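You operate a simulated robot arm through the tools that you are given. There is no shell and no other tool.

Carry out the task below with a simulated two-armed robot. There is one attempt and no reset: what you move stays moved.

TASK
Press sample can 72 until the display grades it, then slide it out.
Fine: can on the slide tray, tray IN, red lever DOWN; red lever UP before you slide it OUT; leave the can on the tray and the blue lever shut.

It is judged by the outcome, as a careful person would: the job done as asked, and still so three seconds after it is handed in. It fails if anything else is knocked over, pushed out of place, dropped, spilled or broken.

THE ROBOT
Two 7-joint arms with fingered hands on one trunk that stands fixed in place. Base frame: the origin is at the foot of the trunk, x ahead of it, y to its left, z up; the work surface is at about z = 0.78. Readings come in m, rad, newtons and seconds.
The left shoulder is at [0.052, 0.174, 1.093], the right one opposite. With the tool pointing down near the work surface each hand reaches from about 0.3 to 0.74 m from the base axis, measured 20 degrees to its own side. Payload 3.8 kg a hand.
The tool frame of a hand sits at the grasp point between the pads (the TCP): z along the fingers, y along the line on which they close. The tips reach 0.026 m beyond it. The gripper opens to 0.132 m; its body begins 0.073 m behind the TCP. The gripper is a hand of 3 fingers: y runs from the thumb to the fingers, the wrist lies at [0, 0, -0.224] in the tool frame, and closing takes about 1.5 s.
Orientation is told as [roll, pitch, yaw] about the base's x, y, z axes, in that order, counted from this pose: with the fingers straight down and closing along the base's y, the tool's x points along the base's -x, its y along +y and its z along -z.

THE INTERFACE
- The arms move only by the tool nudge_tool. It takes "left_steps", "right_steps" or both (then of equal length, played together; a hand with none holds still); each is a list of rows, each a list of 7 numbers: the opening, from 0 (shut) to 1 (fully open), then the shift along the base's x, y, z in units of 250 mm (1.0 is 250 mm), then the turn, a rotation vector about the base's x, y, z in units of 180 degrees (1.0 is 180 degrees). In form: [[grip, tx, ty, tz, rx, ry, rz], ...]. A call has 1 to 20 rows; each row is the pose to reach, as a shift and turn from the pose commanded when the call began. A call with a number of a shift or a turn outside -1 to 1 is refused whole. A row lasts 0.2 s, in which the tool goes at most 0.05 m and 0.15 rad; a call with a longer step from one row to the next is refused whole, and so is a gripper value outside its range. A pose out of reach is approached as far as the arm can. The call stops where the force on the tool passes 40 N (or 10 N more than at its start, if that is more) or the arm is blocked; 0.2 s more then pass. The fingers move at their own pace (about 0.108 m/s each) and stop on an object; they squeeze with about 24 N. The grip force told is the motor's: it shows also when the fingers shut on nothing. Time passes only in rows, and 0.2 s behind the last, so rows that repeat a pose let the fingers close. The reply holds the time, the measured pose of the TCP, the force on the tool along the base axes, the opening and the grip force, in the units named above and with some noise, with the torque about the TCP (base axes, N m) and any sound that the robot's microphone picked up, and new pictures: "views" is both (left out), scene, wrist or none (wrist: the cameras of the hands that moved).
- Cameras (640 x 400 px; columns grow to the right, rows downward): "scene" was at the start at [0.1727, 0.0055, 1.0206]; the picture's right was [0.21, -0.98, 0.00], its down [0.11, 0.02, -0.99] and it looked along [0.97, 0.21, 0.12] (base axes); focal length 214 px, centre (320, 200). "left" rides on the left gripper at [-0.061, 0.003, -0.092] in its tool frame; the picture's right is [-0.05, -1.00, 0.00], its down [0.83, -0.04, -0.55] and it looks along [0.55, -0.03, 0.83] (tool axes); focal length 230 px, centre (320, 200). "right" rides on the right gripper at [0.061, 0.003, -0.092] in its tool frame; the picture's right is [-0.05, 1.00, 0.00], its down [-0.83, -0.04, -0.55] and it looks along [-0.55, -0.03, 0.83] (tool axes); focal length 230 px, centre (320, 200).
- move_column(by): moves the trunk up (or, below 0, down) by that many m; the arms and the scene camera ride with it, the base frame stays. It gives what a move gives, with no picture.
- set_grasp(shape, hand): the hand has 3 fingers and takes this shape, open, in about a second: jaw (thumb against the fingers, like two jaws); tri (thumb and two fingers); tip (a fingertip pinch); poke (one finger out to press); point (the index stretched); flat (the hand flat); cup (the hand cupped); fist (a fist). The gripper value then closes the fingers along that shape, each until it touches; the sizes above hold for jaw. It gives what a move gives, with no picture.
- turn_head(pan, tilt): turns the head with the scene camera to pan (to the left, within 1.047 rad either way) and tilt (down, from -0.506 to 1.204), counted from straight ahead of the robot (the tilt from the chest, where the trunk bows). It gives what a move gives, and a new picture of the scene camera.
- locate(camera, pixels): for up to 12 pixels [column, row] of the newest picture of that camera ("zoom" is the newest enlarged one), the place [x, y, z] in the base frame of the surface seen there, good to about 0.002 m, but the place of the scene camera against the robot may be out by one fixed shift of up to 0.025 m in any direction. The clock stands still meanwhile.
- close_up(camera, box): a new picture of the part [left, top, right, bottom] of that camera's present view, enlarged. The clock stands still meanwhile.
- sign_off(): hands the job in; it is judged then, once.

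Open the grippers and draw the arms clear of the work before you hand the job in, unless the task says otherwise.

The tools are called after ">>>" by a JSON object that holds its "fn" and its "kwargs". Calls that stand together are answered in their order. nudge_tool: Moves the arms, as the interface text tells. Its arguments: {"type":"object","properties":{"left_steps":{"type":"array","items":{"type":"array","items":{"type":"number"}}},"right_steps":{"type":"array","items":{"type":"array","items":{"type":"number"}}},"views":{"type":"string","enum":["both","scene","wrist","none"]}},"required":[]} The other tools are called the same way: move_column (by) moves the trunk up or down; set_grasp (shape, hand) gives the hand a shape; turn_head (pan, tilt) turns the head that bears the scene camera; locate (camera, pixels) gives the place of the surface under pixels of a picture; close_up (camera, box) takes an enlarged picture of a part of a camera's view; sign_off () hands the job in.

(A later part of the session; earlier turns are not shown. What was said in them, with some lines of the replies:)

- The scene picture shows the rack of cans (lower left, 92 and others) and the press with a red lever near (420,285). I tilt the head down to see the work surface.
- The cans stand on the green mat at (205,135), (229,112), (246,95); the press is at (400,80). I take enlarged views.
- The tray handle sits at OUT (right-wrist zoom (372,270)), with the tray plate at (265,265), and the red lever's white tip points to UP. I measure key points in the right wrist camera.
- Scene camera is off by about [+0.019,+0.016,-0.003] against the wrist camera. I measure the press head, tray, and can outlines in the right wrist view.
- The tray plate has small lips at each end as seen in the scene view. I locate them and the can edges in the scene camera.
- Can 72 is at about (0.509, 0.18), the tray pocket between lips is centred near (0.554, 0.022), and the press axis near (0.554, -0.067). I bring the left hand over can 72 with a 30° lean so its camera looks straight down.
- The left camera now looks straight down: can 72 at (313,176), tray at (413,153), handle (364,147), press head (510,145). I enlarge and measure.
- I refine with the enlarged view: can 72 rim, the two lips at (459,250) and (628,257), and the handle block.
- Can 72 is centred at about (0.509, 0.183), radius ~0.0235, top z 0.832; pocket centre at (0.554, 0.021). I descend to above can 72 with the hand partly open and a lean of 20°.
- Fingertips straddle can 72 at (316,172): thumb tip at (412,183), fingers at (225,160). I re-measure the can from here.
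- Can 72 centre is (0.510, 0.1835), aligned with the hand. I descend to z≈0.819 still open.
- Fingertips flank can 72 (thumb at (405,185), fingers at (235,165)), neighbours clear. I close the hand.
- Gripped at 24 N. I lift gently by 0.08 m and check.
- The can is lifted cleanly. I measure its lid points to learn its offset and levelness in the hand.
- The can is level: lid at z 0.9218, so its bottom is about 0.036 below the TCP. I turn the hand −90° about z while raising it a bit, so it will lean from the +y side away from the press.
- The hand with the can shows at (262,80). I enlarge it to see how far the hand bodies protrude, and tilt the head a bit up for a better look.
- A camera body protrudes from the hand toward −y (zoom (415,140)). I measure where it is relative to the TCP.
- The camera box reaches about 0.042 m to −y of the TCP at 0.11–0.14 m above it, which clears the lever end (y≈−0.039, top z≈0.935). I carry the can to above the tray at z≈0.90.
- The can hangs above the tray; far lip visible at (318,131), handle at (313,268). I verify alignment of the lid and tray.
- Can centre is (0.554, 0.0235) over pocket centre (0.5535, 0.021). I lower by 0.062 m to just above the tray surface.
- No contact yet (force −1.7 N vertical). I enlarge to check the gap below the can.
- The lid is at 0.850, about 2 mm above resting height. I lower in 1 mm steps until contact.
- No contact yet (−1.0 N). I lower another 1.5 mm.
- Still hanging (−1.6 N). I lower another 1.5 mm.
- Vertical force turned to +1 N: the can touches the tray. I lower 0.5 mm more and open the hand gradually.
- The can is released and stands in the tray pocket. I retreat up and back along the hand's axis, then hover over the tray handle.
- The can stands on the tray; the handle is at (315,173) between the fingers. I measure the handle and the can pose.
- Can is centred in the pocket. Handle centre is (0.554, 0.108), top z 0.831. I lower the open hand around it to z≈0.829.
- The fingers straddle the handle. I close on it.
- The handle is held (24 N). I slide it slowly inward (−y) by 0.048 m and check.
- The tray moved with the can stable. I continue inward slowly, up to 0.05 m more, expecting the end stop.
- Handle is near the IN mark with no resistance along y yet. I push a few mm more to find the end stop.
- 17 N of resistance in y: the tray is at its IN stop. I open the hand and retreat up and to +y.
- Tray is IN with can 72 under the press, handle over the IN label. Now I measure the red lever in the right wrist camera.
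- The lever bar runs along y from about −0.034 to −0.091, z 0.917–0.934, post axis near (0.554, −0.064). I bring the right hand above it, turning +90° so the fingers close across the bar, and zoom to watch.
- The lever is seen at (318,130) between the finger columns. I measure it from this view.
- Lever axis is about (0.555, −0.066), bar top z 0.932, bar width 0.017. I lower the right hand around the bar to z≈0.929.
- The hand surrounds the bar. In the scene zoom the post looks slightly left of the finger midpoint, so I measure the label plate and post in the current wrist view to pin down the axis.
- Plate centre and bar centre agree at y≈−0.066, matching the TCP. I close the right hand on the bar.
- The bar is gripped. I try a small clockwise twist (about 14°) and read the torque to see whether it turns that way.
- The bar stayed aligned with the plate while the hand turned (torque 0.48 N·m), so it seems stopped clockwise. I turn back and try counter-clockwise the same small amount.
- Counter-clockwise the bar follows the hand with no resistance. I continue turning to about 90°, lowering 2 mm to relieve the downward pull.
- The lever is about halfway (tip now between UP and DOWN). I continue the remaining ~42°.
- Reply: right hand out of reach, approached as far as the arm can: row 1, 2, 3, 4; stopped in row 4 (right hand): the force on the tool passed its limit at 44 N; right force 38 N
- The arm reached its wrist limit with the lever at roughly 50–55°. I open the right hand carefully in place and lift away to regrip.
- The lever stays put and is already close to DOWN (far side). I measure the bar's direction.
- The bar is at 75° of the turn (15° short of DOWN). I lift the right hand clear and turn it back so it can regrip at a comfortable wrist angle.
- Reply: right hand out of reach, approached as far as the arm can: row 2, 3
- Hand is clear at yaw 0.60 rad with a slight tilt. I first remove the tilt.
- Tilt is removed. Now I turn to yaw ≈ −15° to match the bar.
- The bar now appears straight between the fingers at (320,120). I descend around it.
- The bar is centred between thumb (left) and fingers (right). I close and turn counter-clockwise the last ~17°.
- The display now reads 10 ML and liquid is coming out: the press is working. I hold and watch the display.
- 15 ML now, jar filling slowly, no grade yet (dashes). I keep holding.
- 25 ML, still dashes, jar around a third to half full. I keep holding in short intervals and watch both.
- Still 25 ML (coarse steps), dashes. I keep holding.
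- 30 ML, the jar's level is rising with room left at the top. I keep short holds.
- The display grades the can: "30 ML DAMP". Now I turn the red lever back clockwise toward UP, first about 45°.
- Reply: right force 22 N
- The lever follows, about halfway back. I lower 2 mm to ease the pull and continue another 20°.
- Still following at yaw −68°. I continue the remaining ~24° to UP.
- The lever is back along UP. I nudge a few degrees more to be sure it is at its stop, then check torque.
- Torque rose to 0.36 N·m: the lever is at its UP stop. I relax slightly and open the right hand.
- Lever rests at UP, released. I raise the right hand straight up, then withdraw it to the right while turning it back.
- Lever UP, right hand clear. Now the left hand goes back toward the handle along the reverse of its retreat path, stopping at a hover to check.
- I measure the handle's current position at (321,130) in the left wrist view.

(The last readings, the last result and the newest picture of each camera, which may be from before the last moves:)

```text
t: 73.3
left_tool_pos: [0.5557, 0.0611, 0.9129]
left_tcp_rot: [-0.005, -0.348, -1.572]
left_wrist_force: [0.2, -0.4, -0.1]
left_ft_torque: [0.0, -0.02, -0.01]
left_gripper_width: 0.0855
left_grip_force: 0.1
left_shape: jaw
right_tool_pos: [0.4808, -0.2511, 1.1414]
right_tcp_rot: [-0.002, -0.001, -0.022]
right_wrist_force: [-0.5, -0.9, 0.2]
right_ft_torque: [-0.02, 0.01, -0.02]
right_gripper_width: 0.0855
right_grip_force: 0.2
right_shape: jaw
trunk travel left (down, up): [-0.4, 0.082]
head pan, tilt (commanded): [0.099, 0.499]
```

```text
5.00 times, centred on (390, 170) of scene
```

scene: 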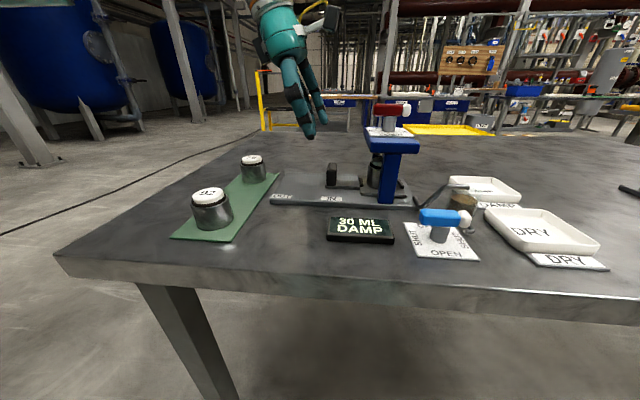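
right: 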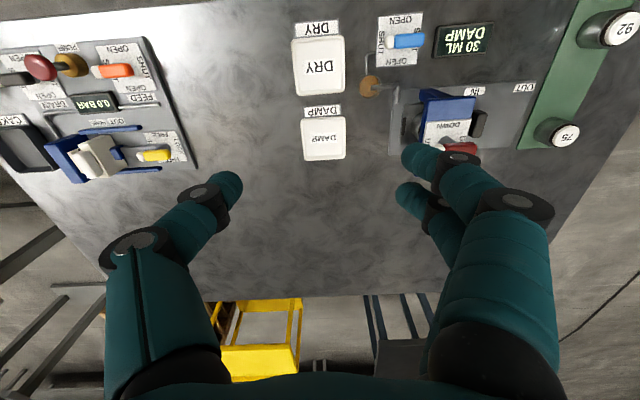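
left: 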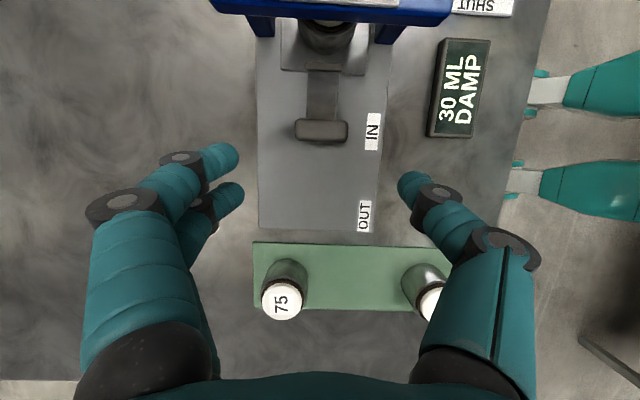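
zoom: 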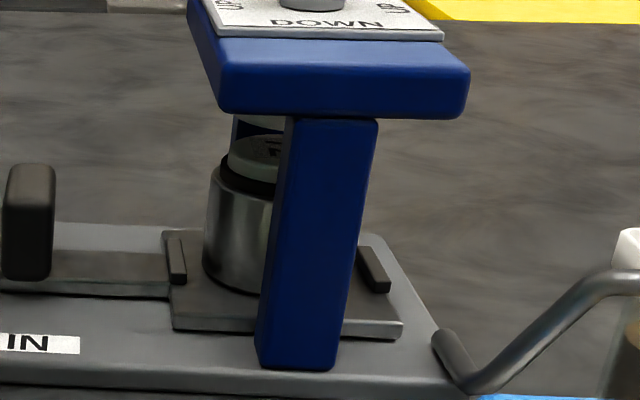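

The ram is clear above the can, and the handle is at y≈0.0235. I descend around the handle.

>>> {"fn": "nudge_tool", "kwargs": {"left_steps": [[0.65, 0, -0.06, -0.1, 0, 0, 0], [0.65, 0, -0.1, -0.2, 0, 0, 0], [0.65, 0, -0.13, -0.28, 0, 0, 0], [0.65, 0, -0.14, -0.34, 0, 0, 0], [0.65, 0, -0.14, -0.34, 0, 0, 0]], "views": "both"}}

>>> {"fn": "close_up", "kwargs": {"camera": "scene", "box": [280, 60, 440, 220]}}

```text
t: 74.5
left_tool_pos: [0.5549, 0.0259, 0.8283]
left_tcp_rot: [-0.004, -0.348, -1.572]
left_wrist_force: [-0.2, -0.5, 0.1]
left_ft_torque: [0.02, 0.0, 0.0]
left_gripper_width: 0.0855
left_grip_force: 0.1
left_shape: jaw
right_tool_pos: [0.4791, -0.2517, 1.1426]
right_tcp_rot: [0.0, -0.002, -0.024]
right_wrist_force: [0.3, -0.4, -0.6]
right_ft_torque: [-0.04, 0.0, 0.02]
right_gripper_width: 0.0855
right_grip_force: 0.1
right_shape: jaw
trunk travel left (down, up): [-0.4, 0.082]
head pan, tilt (commanded): [0.099, 0.499]
```

scene: 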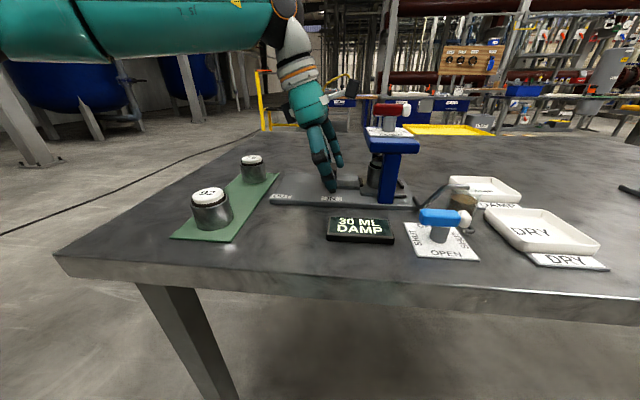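
left: 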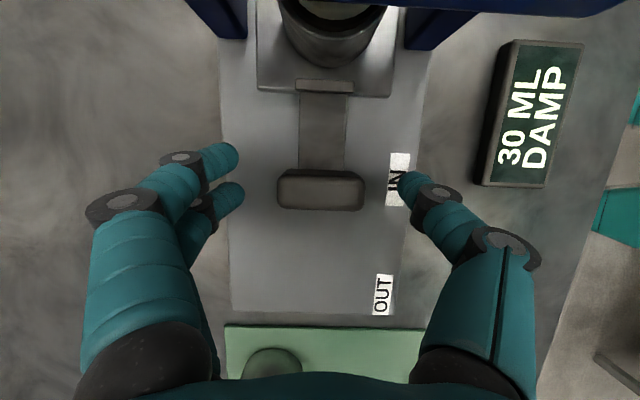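

```text
2.50 times, centred on (360, 140) of scene
```

zoom: 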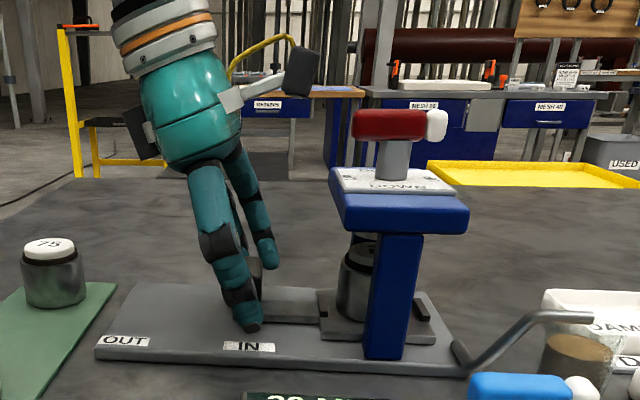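

The fingers straddle the handle like before. I close on it.

>>> {"fn": "nudge_tool", "kwargs": {"left_steps": [[0.5, 0, 0, 0, 0, 0, 0], [0.4, 0, 0, 0, 0, 0, 0], [0.3, 0, 0, 0, 0, 0, 0], [0.2, 0, 0, 0, 0, 0, 0], [0.1, 0, 0, 0, 0, 0, 0], [0.0, 0, 0, 0, 0, 0, 0], [0.0, 0, 0, 0, 0, 0, 0]], "views": "wrist"}}

```text
t: 76.1
left_tool_pos: [0.5535, 0.0274, 0.8281]
left_tcp_rot: [-0.002, -0.35, -1.572]
left_wrist_force: [-2.0, -1.5, -2.4]
left_ft_torque: [0.04, 0.06, -0.28]
left_gripper_width: 0.0353
left_grip_force: 23.9
left_shape: jaw
right_tool_pos: [0.4803, -0.2512, 1.1424]
right_tcp_rot: [-0.001, -0.001, -0.024]
right_wrist_force: [0.4, -0.4, -0.6]
right_ft_torque: [-0.02, 0.01, -0.01]
right_gripper_width: 0.0853
right_grip_force: 0.1
right_shape: jaw
trunk travel left (down, up): [-0.4, 0.082]
head pan, tilt (commanded): [0.099, 0.499]
```

left: 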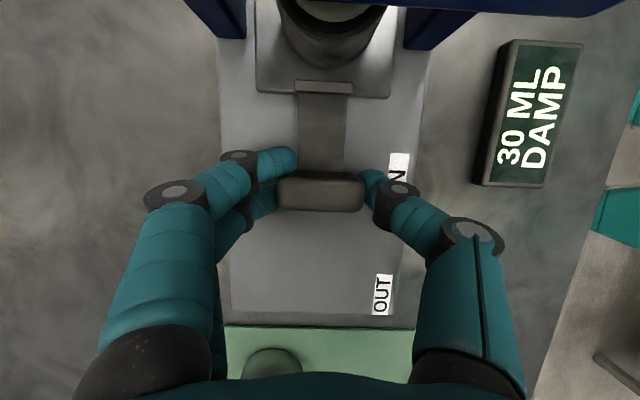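

The handle is gripped. I pull it slowly outward (+y) by 0.05 m first.

>>> {"fn": "nudge_tool", "kwargs": {"left_steps": [[0, 0, 0.012, 0, 0, 0, 0], [0, 0, 0.03, 0, 0, 0, 0], [0, 0, 0.055, 0, 0, 0, 0], [0, 0, 0.08, 0, 0, 0, 0], [0, 0, 0.105, 0, 0, 0, 0], [0, 0, 0.13, 0, 0, 0, 0], [0, 0, 0.155, 0, 0, 0, 0], [0, 0, 0.18, 0, 0, 0, 0], [0, 0, 0.2, 0, 0, 0, 0], [0, 0, 0.2, 0, 0, 0, 0]], "views": "both"}}

>>> {"fn": "close_up", "kwargs": {"camera": "scene", "box": [260, 90, 440, 220]}}

```text
t: 78.3
left_tool_pos: [0.5549, 0.0767, 0.8295]
left_tcp_rot: [-0.001, -0.349, -1.574]
left_wrist_force: [2.1, 0.8, 1.9]
left_ft_torque: [0.07, -0.02, -0.29]
left_gripper_width: 0.0351
left_grip_force: 24.3
left_shape: jaw
right_tool_pos: [0.4798, -0.2508, 1.1421]
right_tcp_rot: [-0.001, -0.001, -0.023]
right_wrist_force: [0.1, -0.9, -0.1]
right_ft_torque: [0.0, 0.02, 0.01]
right_gripper_width: 0.0853
right_grip_force: 0.1
right_shape: jaw
trunk travel left (down, up): [-0.4, 0.082]
head pan, tilt (commanded): [0.099, 0.499]
```

scene: 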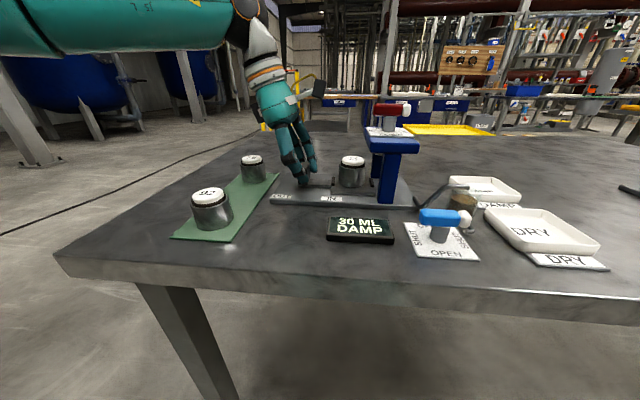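
left: 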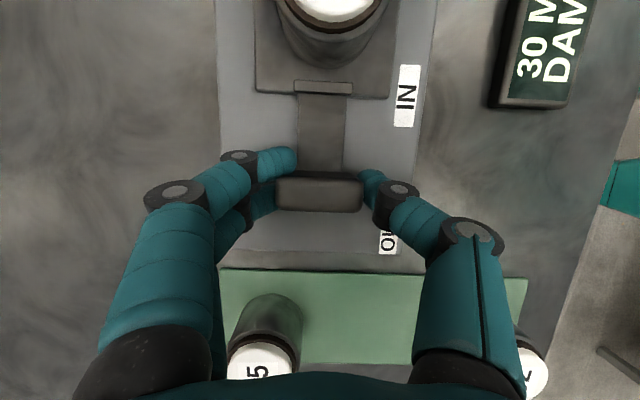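

```text
3.08 times, centred on (350, 155) of scene
```

zoom: 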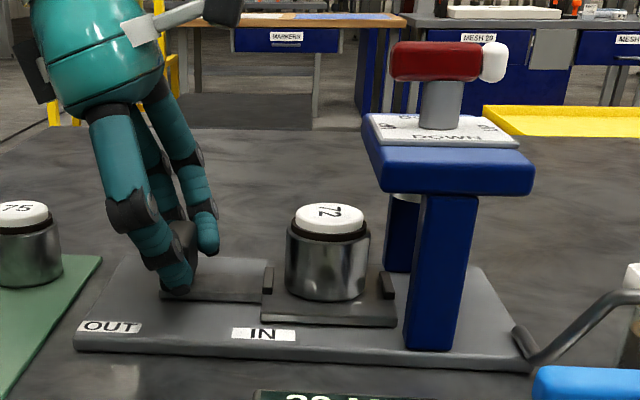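

The tray slides out with can 72 upright. I pull the remaining ~0.037 m to the OUT stop.

>>> {"fn": "nudge_tool", "kwargs": {"left_steps": [[0, 0, 0.02, 0, 0, 0, 0], [0, 0, 0.045, 0, 0, 0, 0], [0, 0, 0.07, 0, 0, 0, 0], [0, 0, 0.095, 0, 0, 0, 0], [0, 0, 0.115, 0, 0, 0, 0], [0, 0, 0.13, 0, 0, 0, 0], [0, 0, 0.14, 0, 0, 0, 0], [0, 0, 0.148, 0, 0, 0, 0], [0, 0, 0.148, 0, 0, 0, 0]], "views": "both"}}

>>> {"fn": "close_up", "kwargs": {"camera": "scene", "box": [240, 90, 420, 220]}}

```text
t: 80.3
left_tool_pos: [0.555, 0.1117, 0.828]
left_tcp_rot: [-0.004, -0.35, -1.574]
left_wrist_force: [4.6, -9.0, 0.6]
left_ft_torque: [-0.04, -0.07, -0.33]
left_gripper_width: 0.035
left_grip_force: 24.1
left_shape: jaw
right_tool_pos: [0.4804, -0.2518, 1.1406]
right_tcp_rot: [0.002, -0.001, -0.024]
right_wrist_force: [0.0, 0.0, 0.0]
right_ft_torque: [-0.01, -0.01, 0.0]
right_gripper_width: 0.0854
right_grip_force: 0.1
right_shape: jaw
trunk travel left (down, up): [-0.4, 0.082]
head pan, tilt (commanded): [0.099, 0.499]
```

scene: 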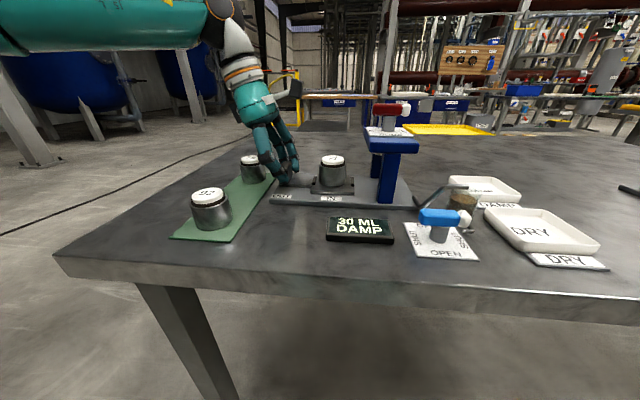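
left: 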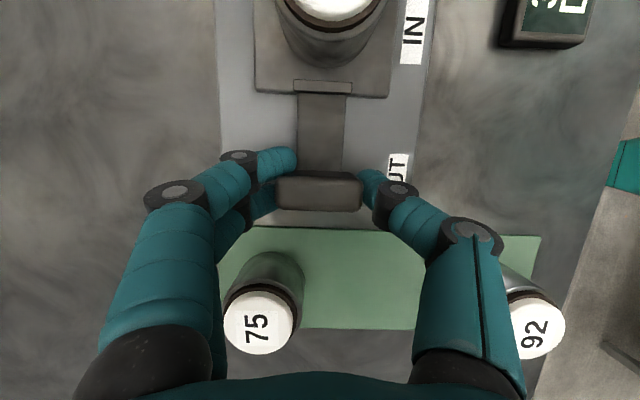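

```text
3.08 times, centred on (330, 155) of scene
```

zoom: 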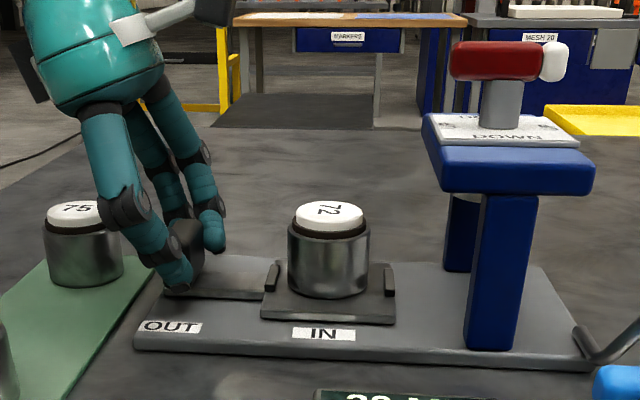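

Back at the original OUT position with −9 N resistance (stop reached). I push 1 mm more for certainty, then open the hand.

>>> {"fn": "nudge_tool", "kwargs": {"left_steps": [[0, 0, 0.004, 0, 0, 0, 0], [0, 0, 0.004, 0, 0, 0, 0], [0.2, 0, 0.002, 0, 0, 0, 0], [0.35, 0, 0.002, 0, 0, 0, 0], [0.5, 0, 0.002, 0, 0, 0, 0], [0.65, 0, 0.002, 0, 0, 0, 0], [0.65, 0, 0.002, 0, 0, 0, 0]], "views": "both"}}

```text
t: 81.9
left_tool_pos: [0.5561, 0.1142, 0.8283]
left_tcp_rot: [-0.002, -0.349, -1.571]
left_wrist_force: [0.3, -0.5, -1.1]
left_ft_torque: [0.01, 0.0, 0.04]
left_gripper_width: 0.0855
left_grip_force: 0.0
left_shape: jaw
right_tool_pos: [0.4804, -0.2513, 1.1411]
right_tcp_rot: [0.001, -0.003, -0.024]
right_wrist_force: [-0.5, -0.6, 0.2]
right_ft_torque: [0.02, 0.02, 0.0]
right_gripper_width: 0.0856
right_grip_force: 0.0
right_shape: jaw
trunk travel left (down, up): [-0.4, 0.082]
head pan, tilt (commanded): [0.099, 0.499]
```

scene: 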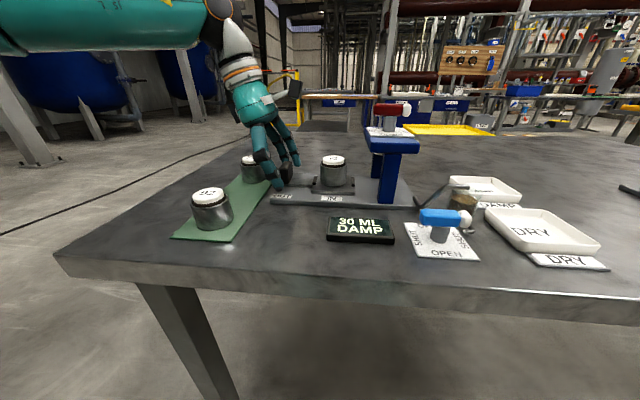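
left: 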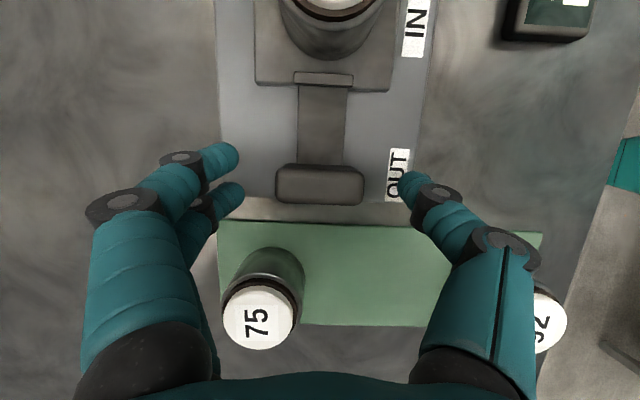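

The handle is released at OUT. I lift the left hand straight up and then withdraw it to the left and back.

>>> {"fn": "nudge_tool", "kwargs": {"left_steps": [[0.65, 0, 0, 0.06, 0, 0, 0], [0.65, 0, 0, 0.16, 0, 0, 0], [0.65, 0, 0, 0.3, 0, 0, 0], [0.65, 0, 0, 0.45, 0, 0, 0], [0.65, 0, 0.1, 0.6, 0, 0, 0.03], [0.65, -0.04, 0.22, 0.72, 0, 0, 0.07], [0.65, -0.1, 0.34, 0.82, 0, 0, 0.11], [0.65, -0.18, 0.44, 0.9, 0, 0, 0.15], [0.65, -0.26, 0.52, 0.94, 0, 0, 0.19], [0.65, -0.34, 0.56, 0.96, 0, 0, 0.23], [0.65, -0.42, 0.56, 0.96, 0, 0, 0.27], [0.65, -0.48, 0.56, 0.96, 0, 0, 0.31], [0.65, -0.48, 0.56, 0.96, 0, 0, 0.35], [0.65, -0.48, 0.56, 0.96, 0, 0, 0.35]], "views": "both"}}

>>> {"fn": "close_up", "kwargs": {"camera": "scene", "box": [240, 90, 420, 220]}}

>>> {"fn": "close_up", "kwargs": {"camera": "right", "box": [280, 0, 640, 180]}}

```text
t: 84.9
left_tool_pos: [0.4335, 0.2538, 1.0694]
left_tcp_rot: [-0.004, -0.35, -0.471]
left_wrist_force: [-0.3, -0.3, -0.3]
left_ft_torque: [-0.01, 0.01, 0.01]
left_gripper_width: 0.0854
left_grip_force: 0.0
left_shape: jaw
right_tool_pos: [0.4796, -0.2504, 1.1429]
right_tcp_rot: [0.0, 0.0, -0.023]
right_wrist_force: [0.7, 0.6, 0.0]
right_ft_torque: [-0.02, 0.01, 0.0]
right_gripper_width: 0.0855
right_grip_force: 0.0
right_shape: jaw
trunk travel left (down, up): [-0.4, 0.082]
head pan, tilt (commanded): [0.099, 0.499]
```

scene: 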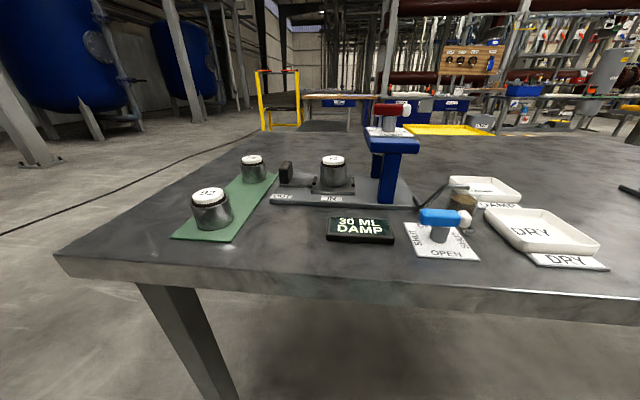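
left: 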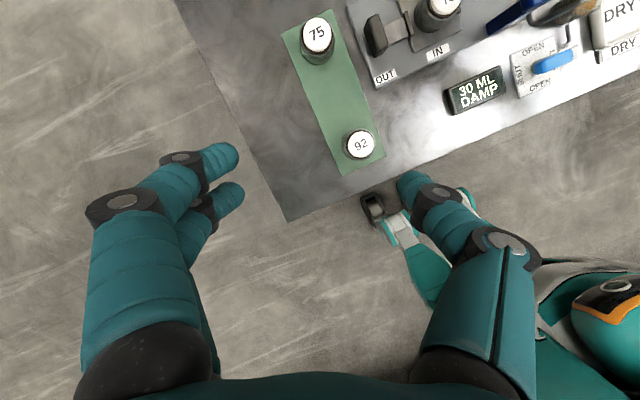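

```text
3.08 times, centred on (330, 155) of scene
```

zoom: 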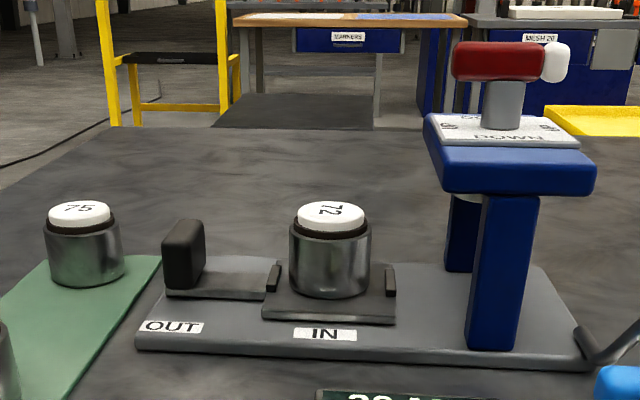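

```text
1.78 times, centred on (460, 90) of right
```

zoom: 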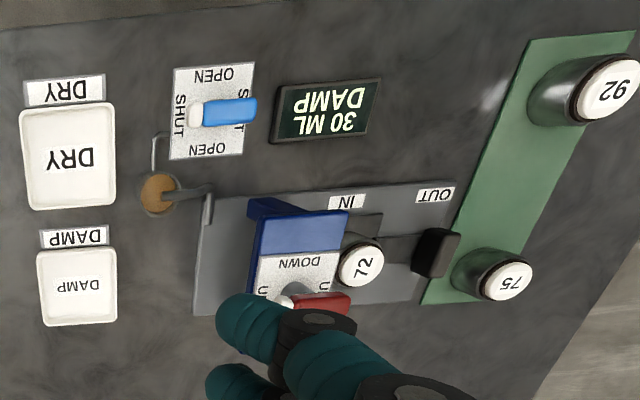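

Can 72 stands on the tray at OUT, lever UP, blue lever SHUT, display "30 ML DAMP". I verify the handle position and lever direction by measurement.

>>> {"fn": "locate", "kwargs": {"camera": "scene", "pixels": [[287, 168], [333, 160], [378, 110], [404, 109], [252, 159], [209, 193]]}}

>>> {"fn": "locate", "kwargs": {"camera": "left", "pixels": [[375, 30], [377, 40], [443, 6], [317, 33], [360, 144]]}}

```text
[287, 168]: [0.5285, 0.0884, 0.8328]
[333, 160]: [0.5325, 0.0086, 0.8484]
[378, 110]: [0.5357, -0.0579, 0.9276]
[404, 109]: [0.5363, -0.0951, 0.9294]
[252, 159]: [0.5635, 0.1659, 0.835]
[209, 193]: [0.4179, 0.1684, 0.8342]
```

```text
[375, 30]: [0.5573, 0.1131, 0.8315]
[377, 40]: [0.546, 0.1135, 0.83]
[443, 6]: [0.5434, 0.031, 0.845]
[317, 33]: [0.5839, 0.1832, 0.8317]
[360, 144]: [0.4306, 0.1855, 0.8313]
```

All matches: handle at y≈0.11 (OUT), cans 75 and 92 unmoved, lever straight along UP. I open both hands fully, draw them a bit higher, and take a last look.

>>> {"fn": "nudge_tool", "kwargs": {"left_steps": [[0.8, -0.1, 0.02, 0.1, 0, 0, 0], [1, -0.2, 0.04, 0.2, 0, 0, 0], [1, -0.3, 0.06, 0.3, 0, 0, 0], [1, -0.3, 0.06, 0.3, 0, 0, 0]], "right_steps": [[0.8, -0.05, -0.05, 0.02, 0, 0, 0], [1, -0.1, -0.1, 0.04, 0, 0, 0], [1, -0.15, -0.15, 0.06, 0, 0, 0], [1, -0.15, -0.15, 0.06, 0, 0, 0]], "views": "both"}}

```text
t: 85.9
left_tool_pos: [0.3594, 0.2715, 1.1419]
left_tcp_rot: [-0.006, -0.349, -0.471]
left_wrist_force: [0.4, 0.3, 0.0]
left_ft_torque: [-0.01, 0.0, 0.0]
left_gripper_width: 0.132
left_grip_force: 0.1
left_shape: jaw
right_tool_pos: [0.4424, -0.288, 1.1579]
right_tcp_rot: [0.001, -0.001, -0.023]
right_wrist_force: [-0.2, 0.0, -0.1]
right_ft_torque: [0.01, 0.0, 0.01]
right_gripper_width: 0.132
right_grip_force: 0.1
right_shape: jaw
trunk travel left (down, up): [-0.4, 0.082]
head pan, tilt (commanded): [0.099, 0.499]
```

scene: 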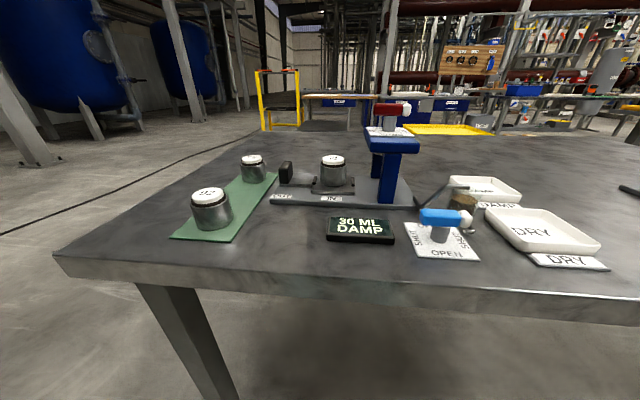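
right: 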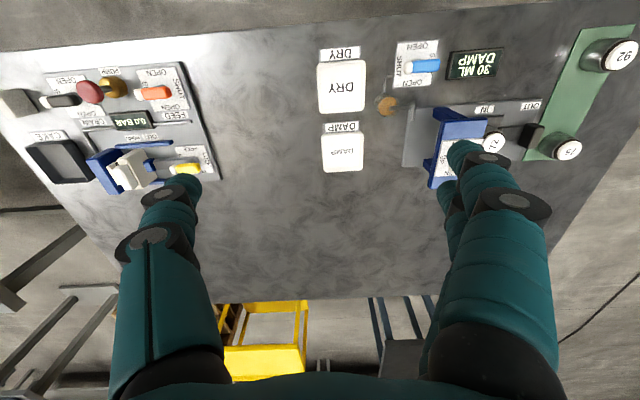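
left: 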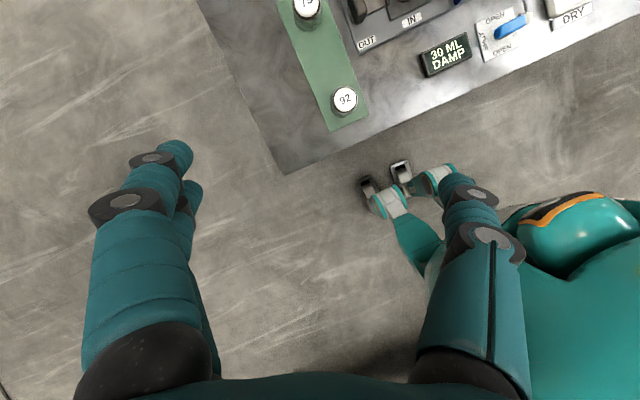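

Final state: display "30 ML DAMP", can 72 on the tray at OUT, red lever UP, blue lever SHUT, other cans in place, hands open and clear. I hand the job in.

>>> {"fn": "sign_off", "kwargs": {}}

```text
The job is handed in.
```

I pressed can 72 until the display graded it "30 ML DAMP", then slid it back out. It is standing on the tray at OUT.

- **Levers:** I turned the red lever back to UP before sliding the tray. The blue lever stayed shut throughout.
- **Other items:** Cans 75 and 92 measured in their original places. Nothing was knocked over or spilled, and the jar did not overflow.
- **Robot:** Both hands are open and clear of the work.

The right wrist reached its limit partway through turning the red lever down. I regripped the lever to finish the turn.
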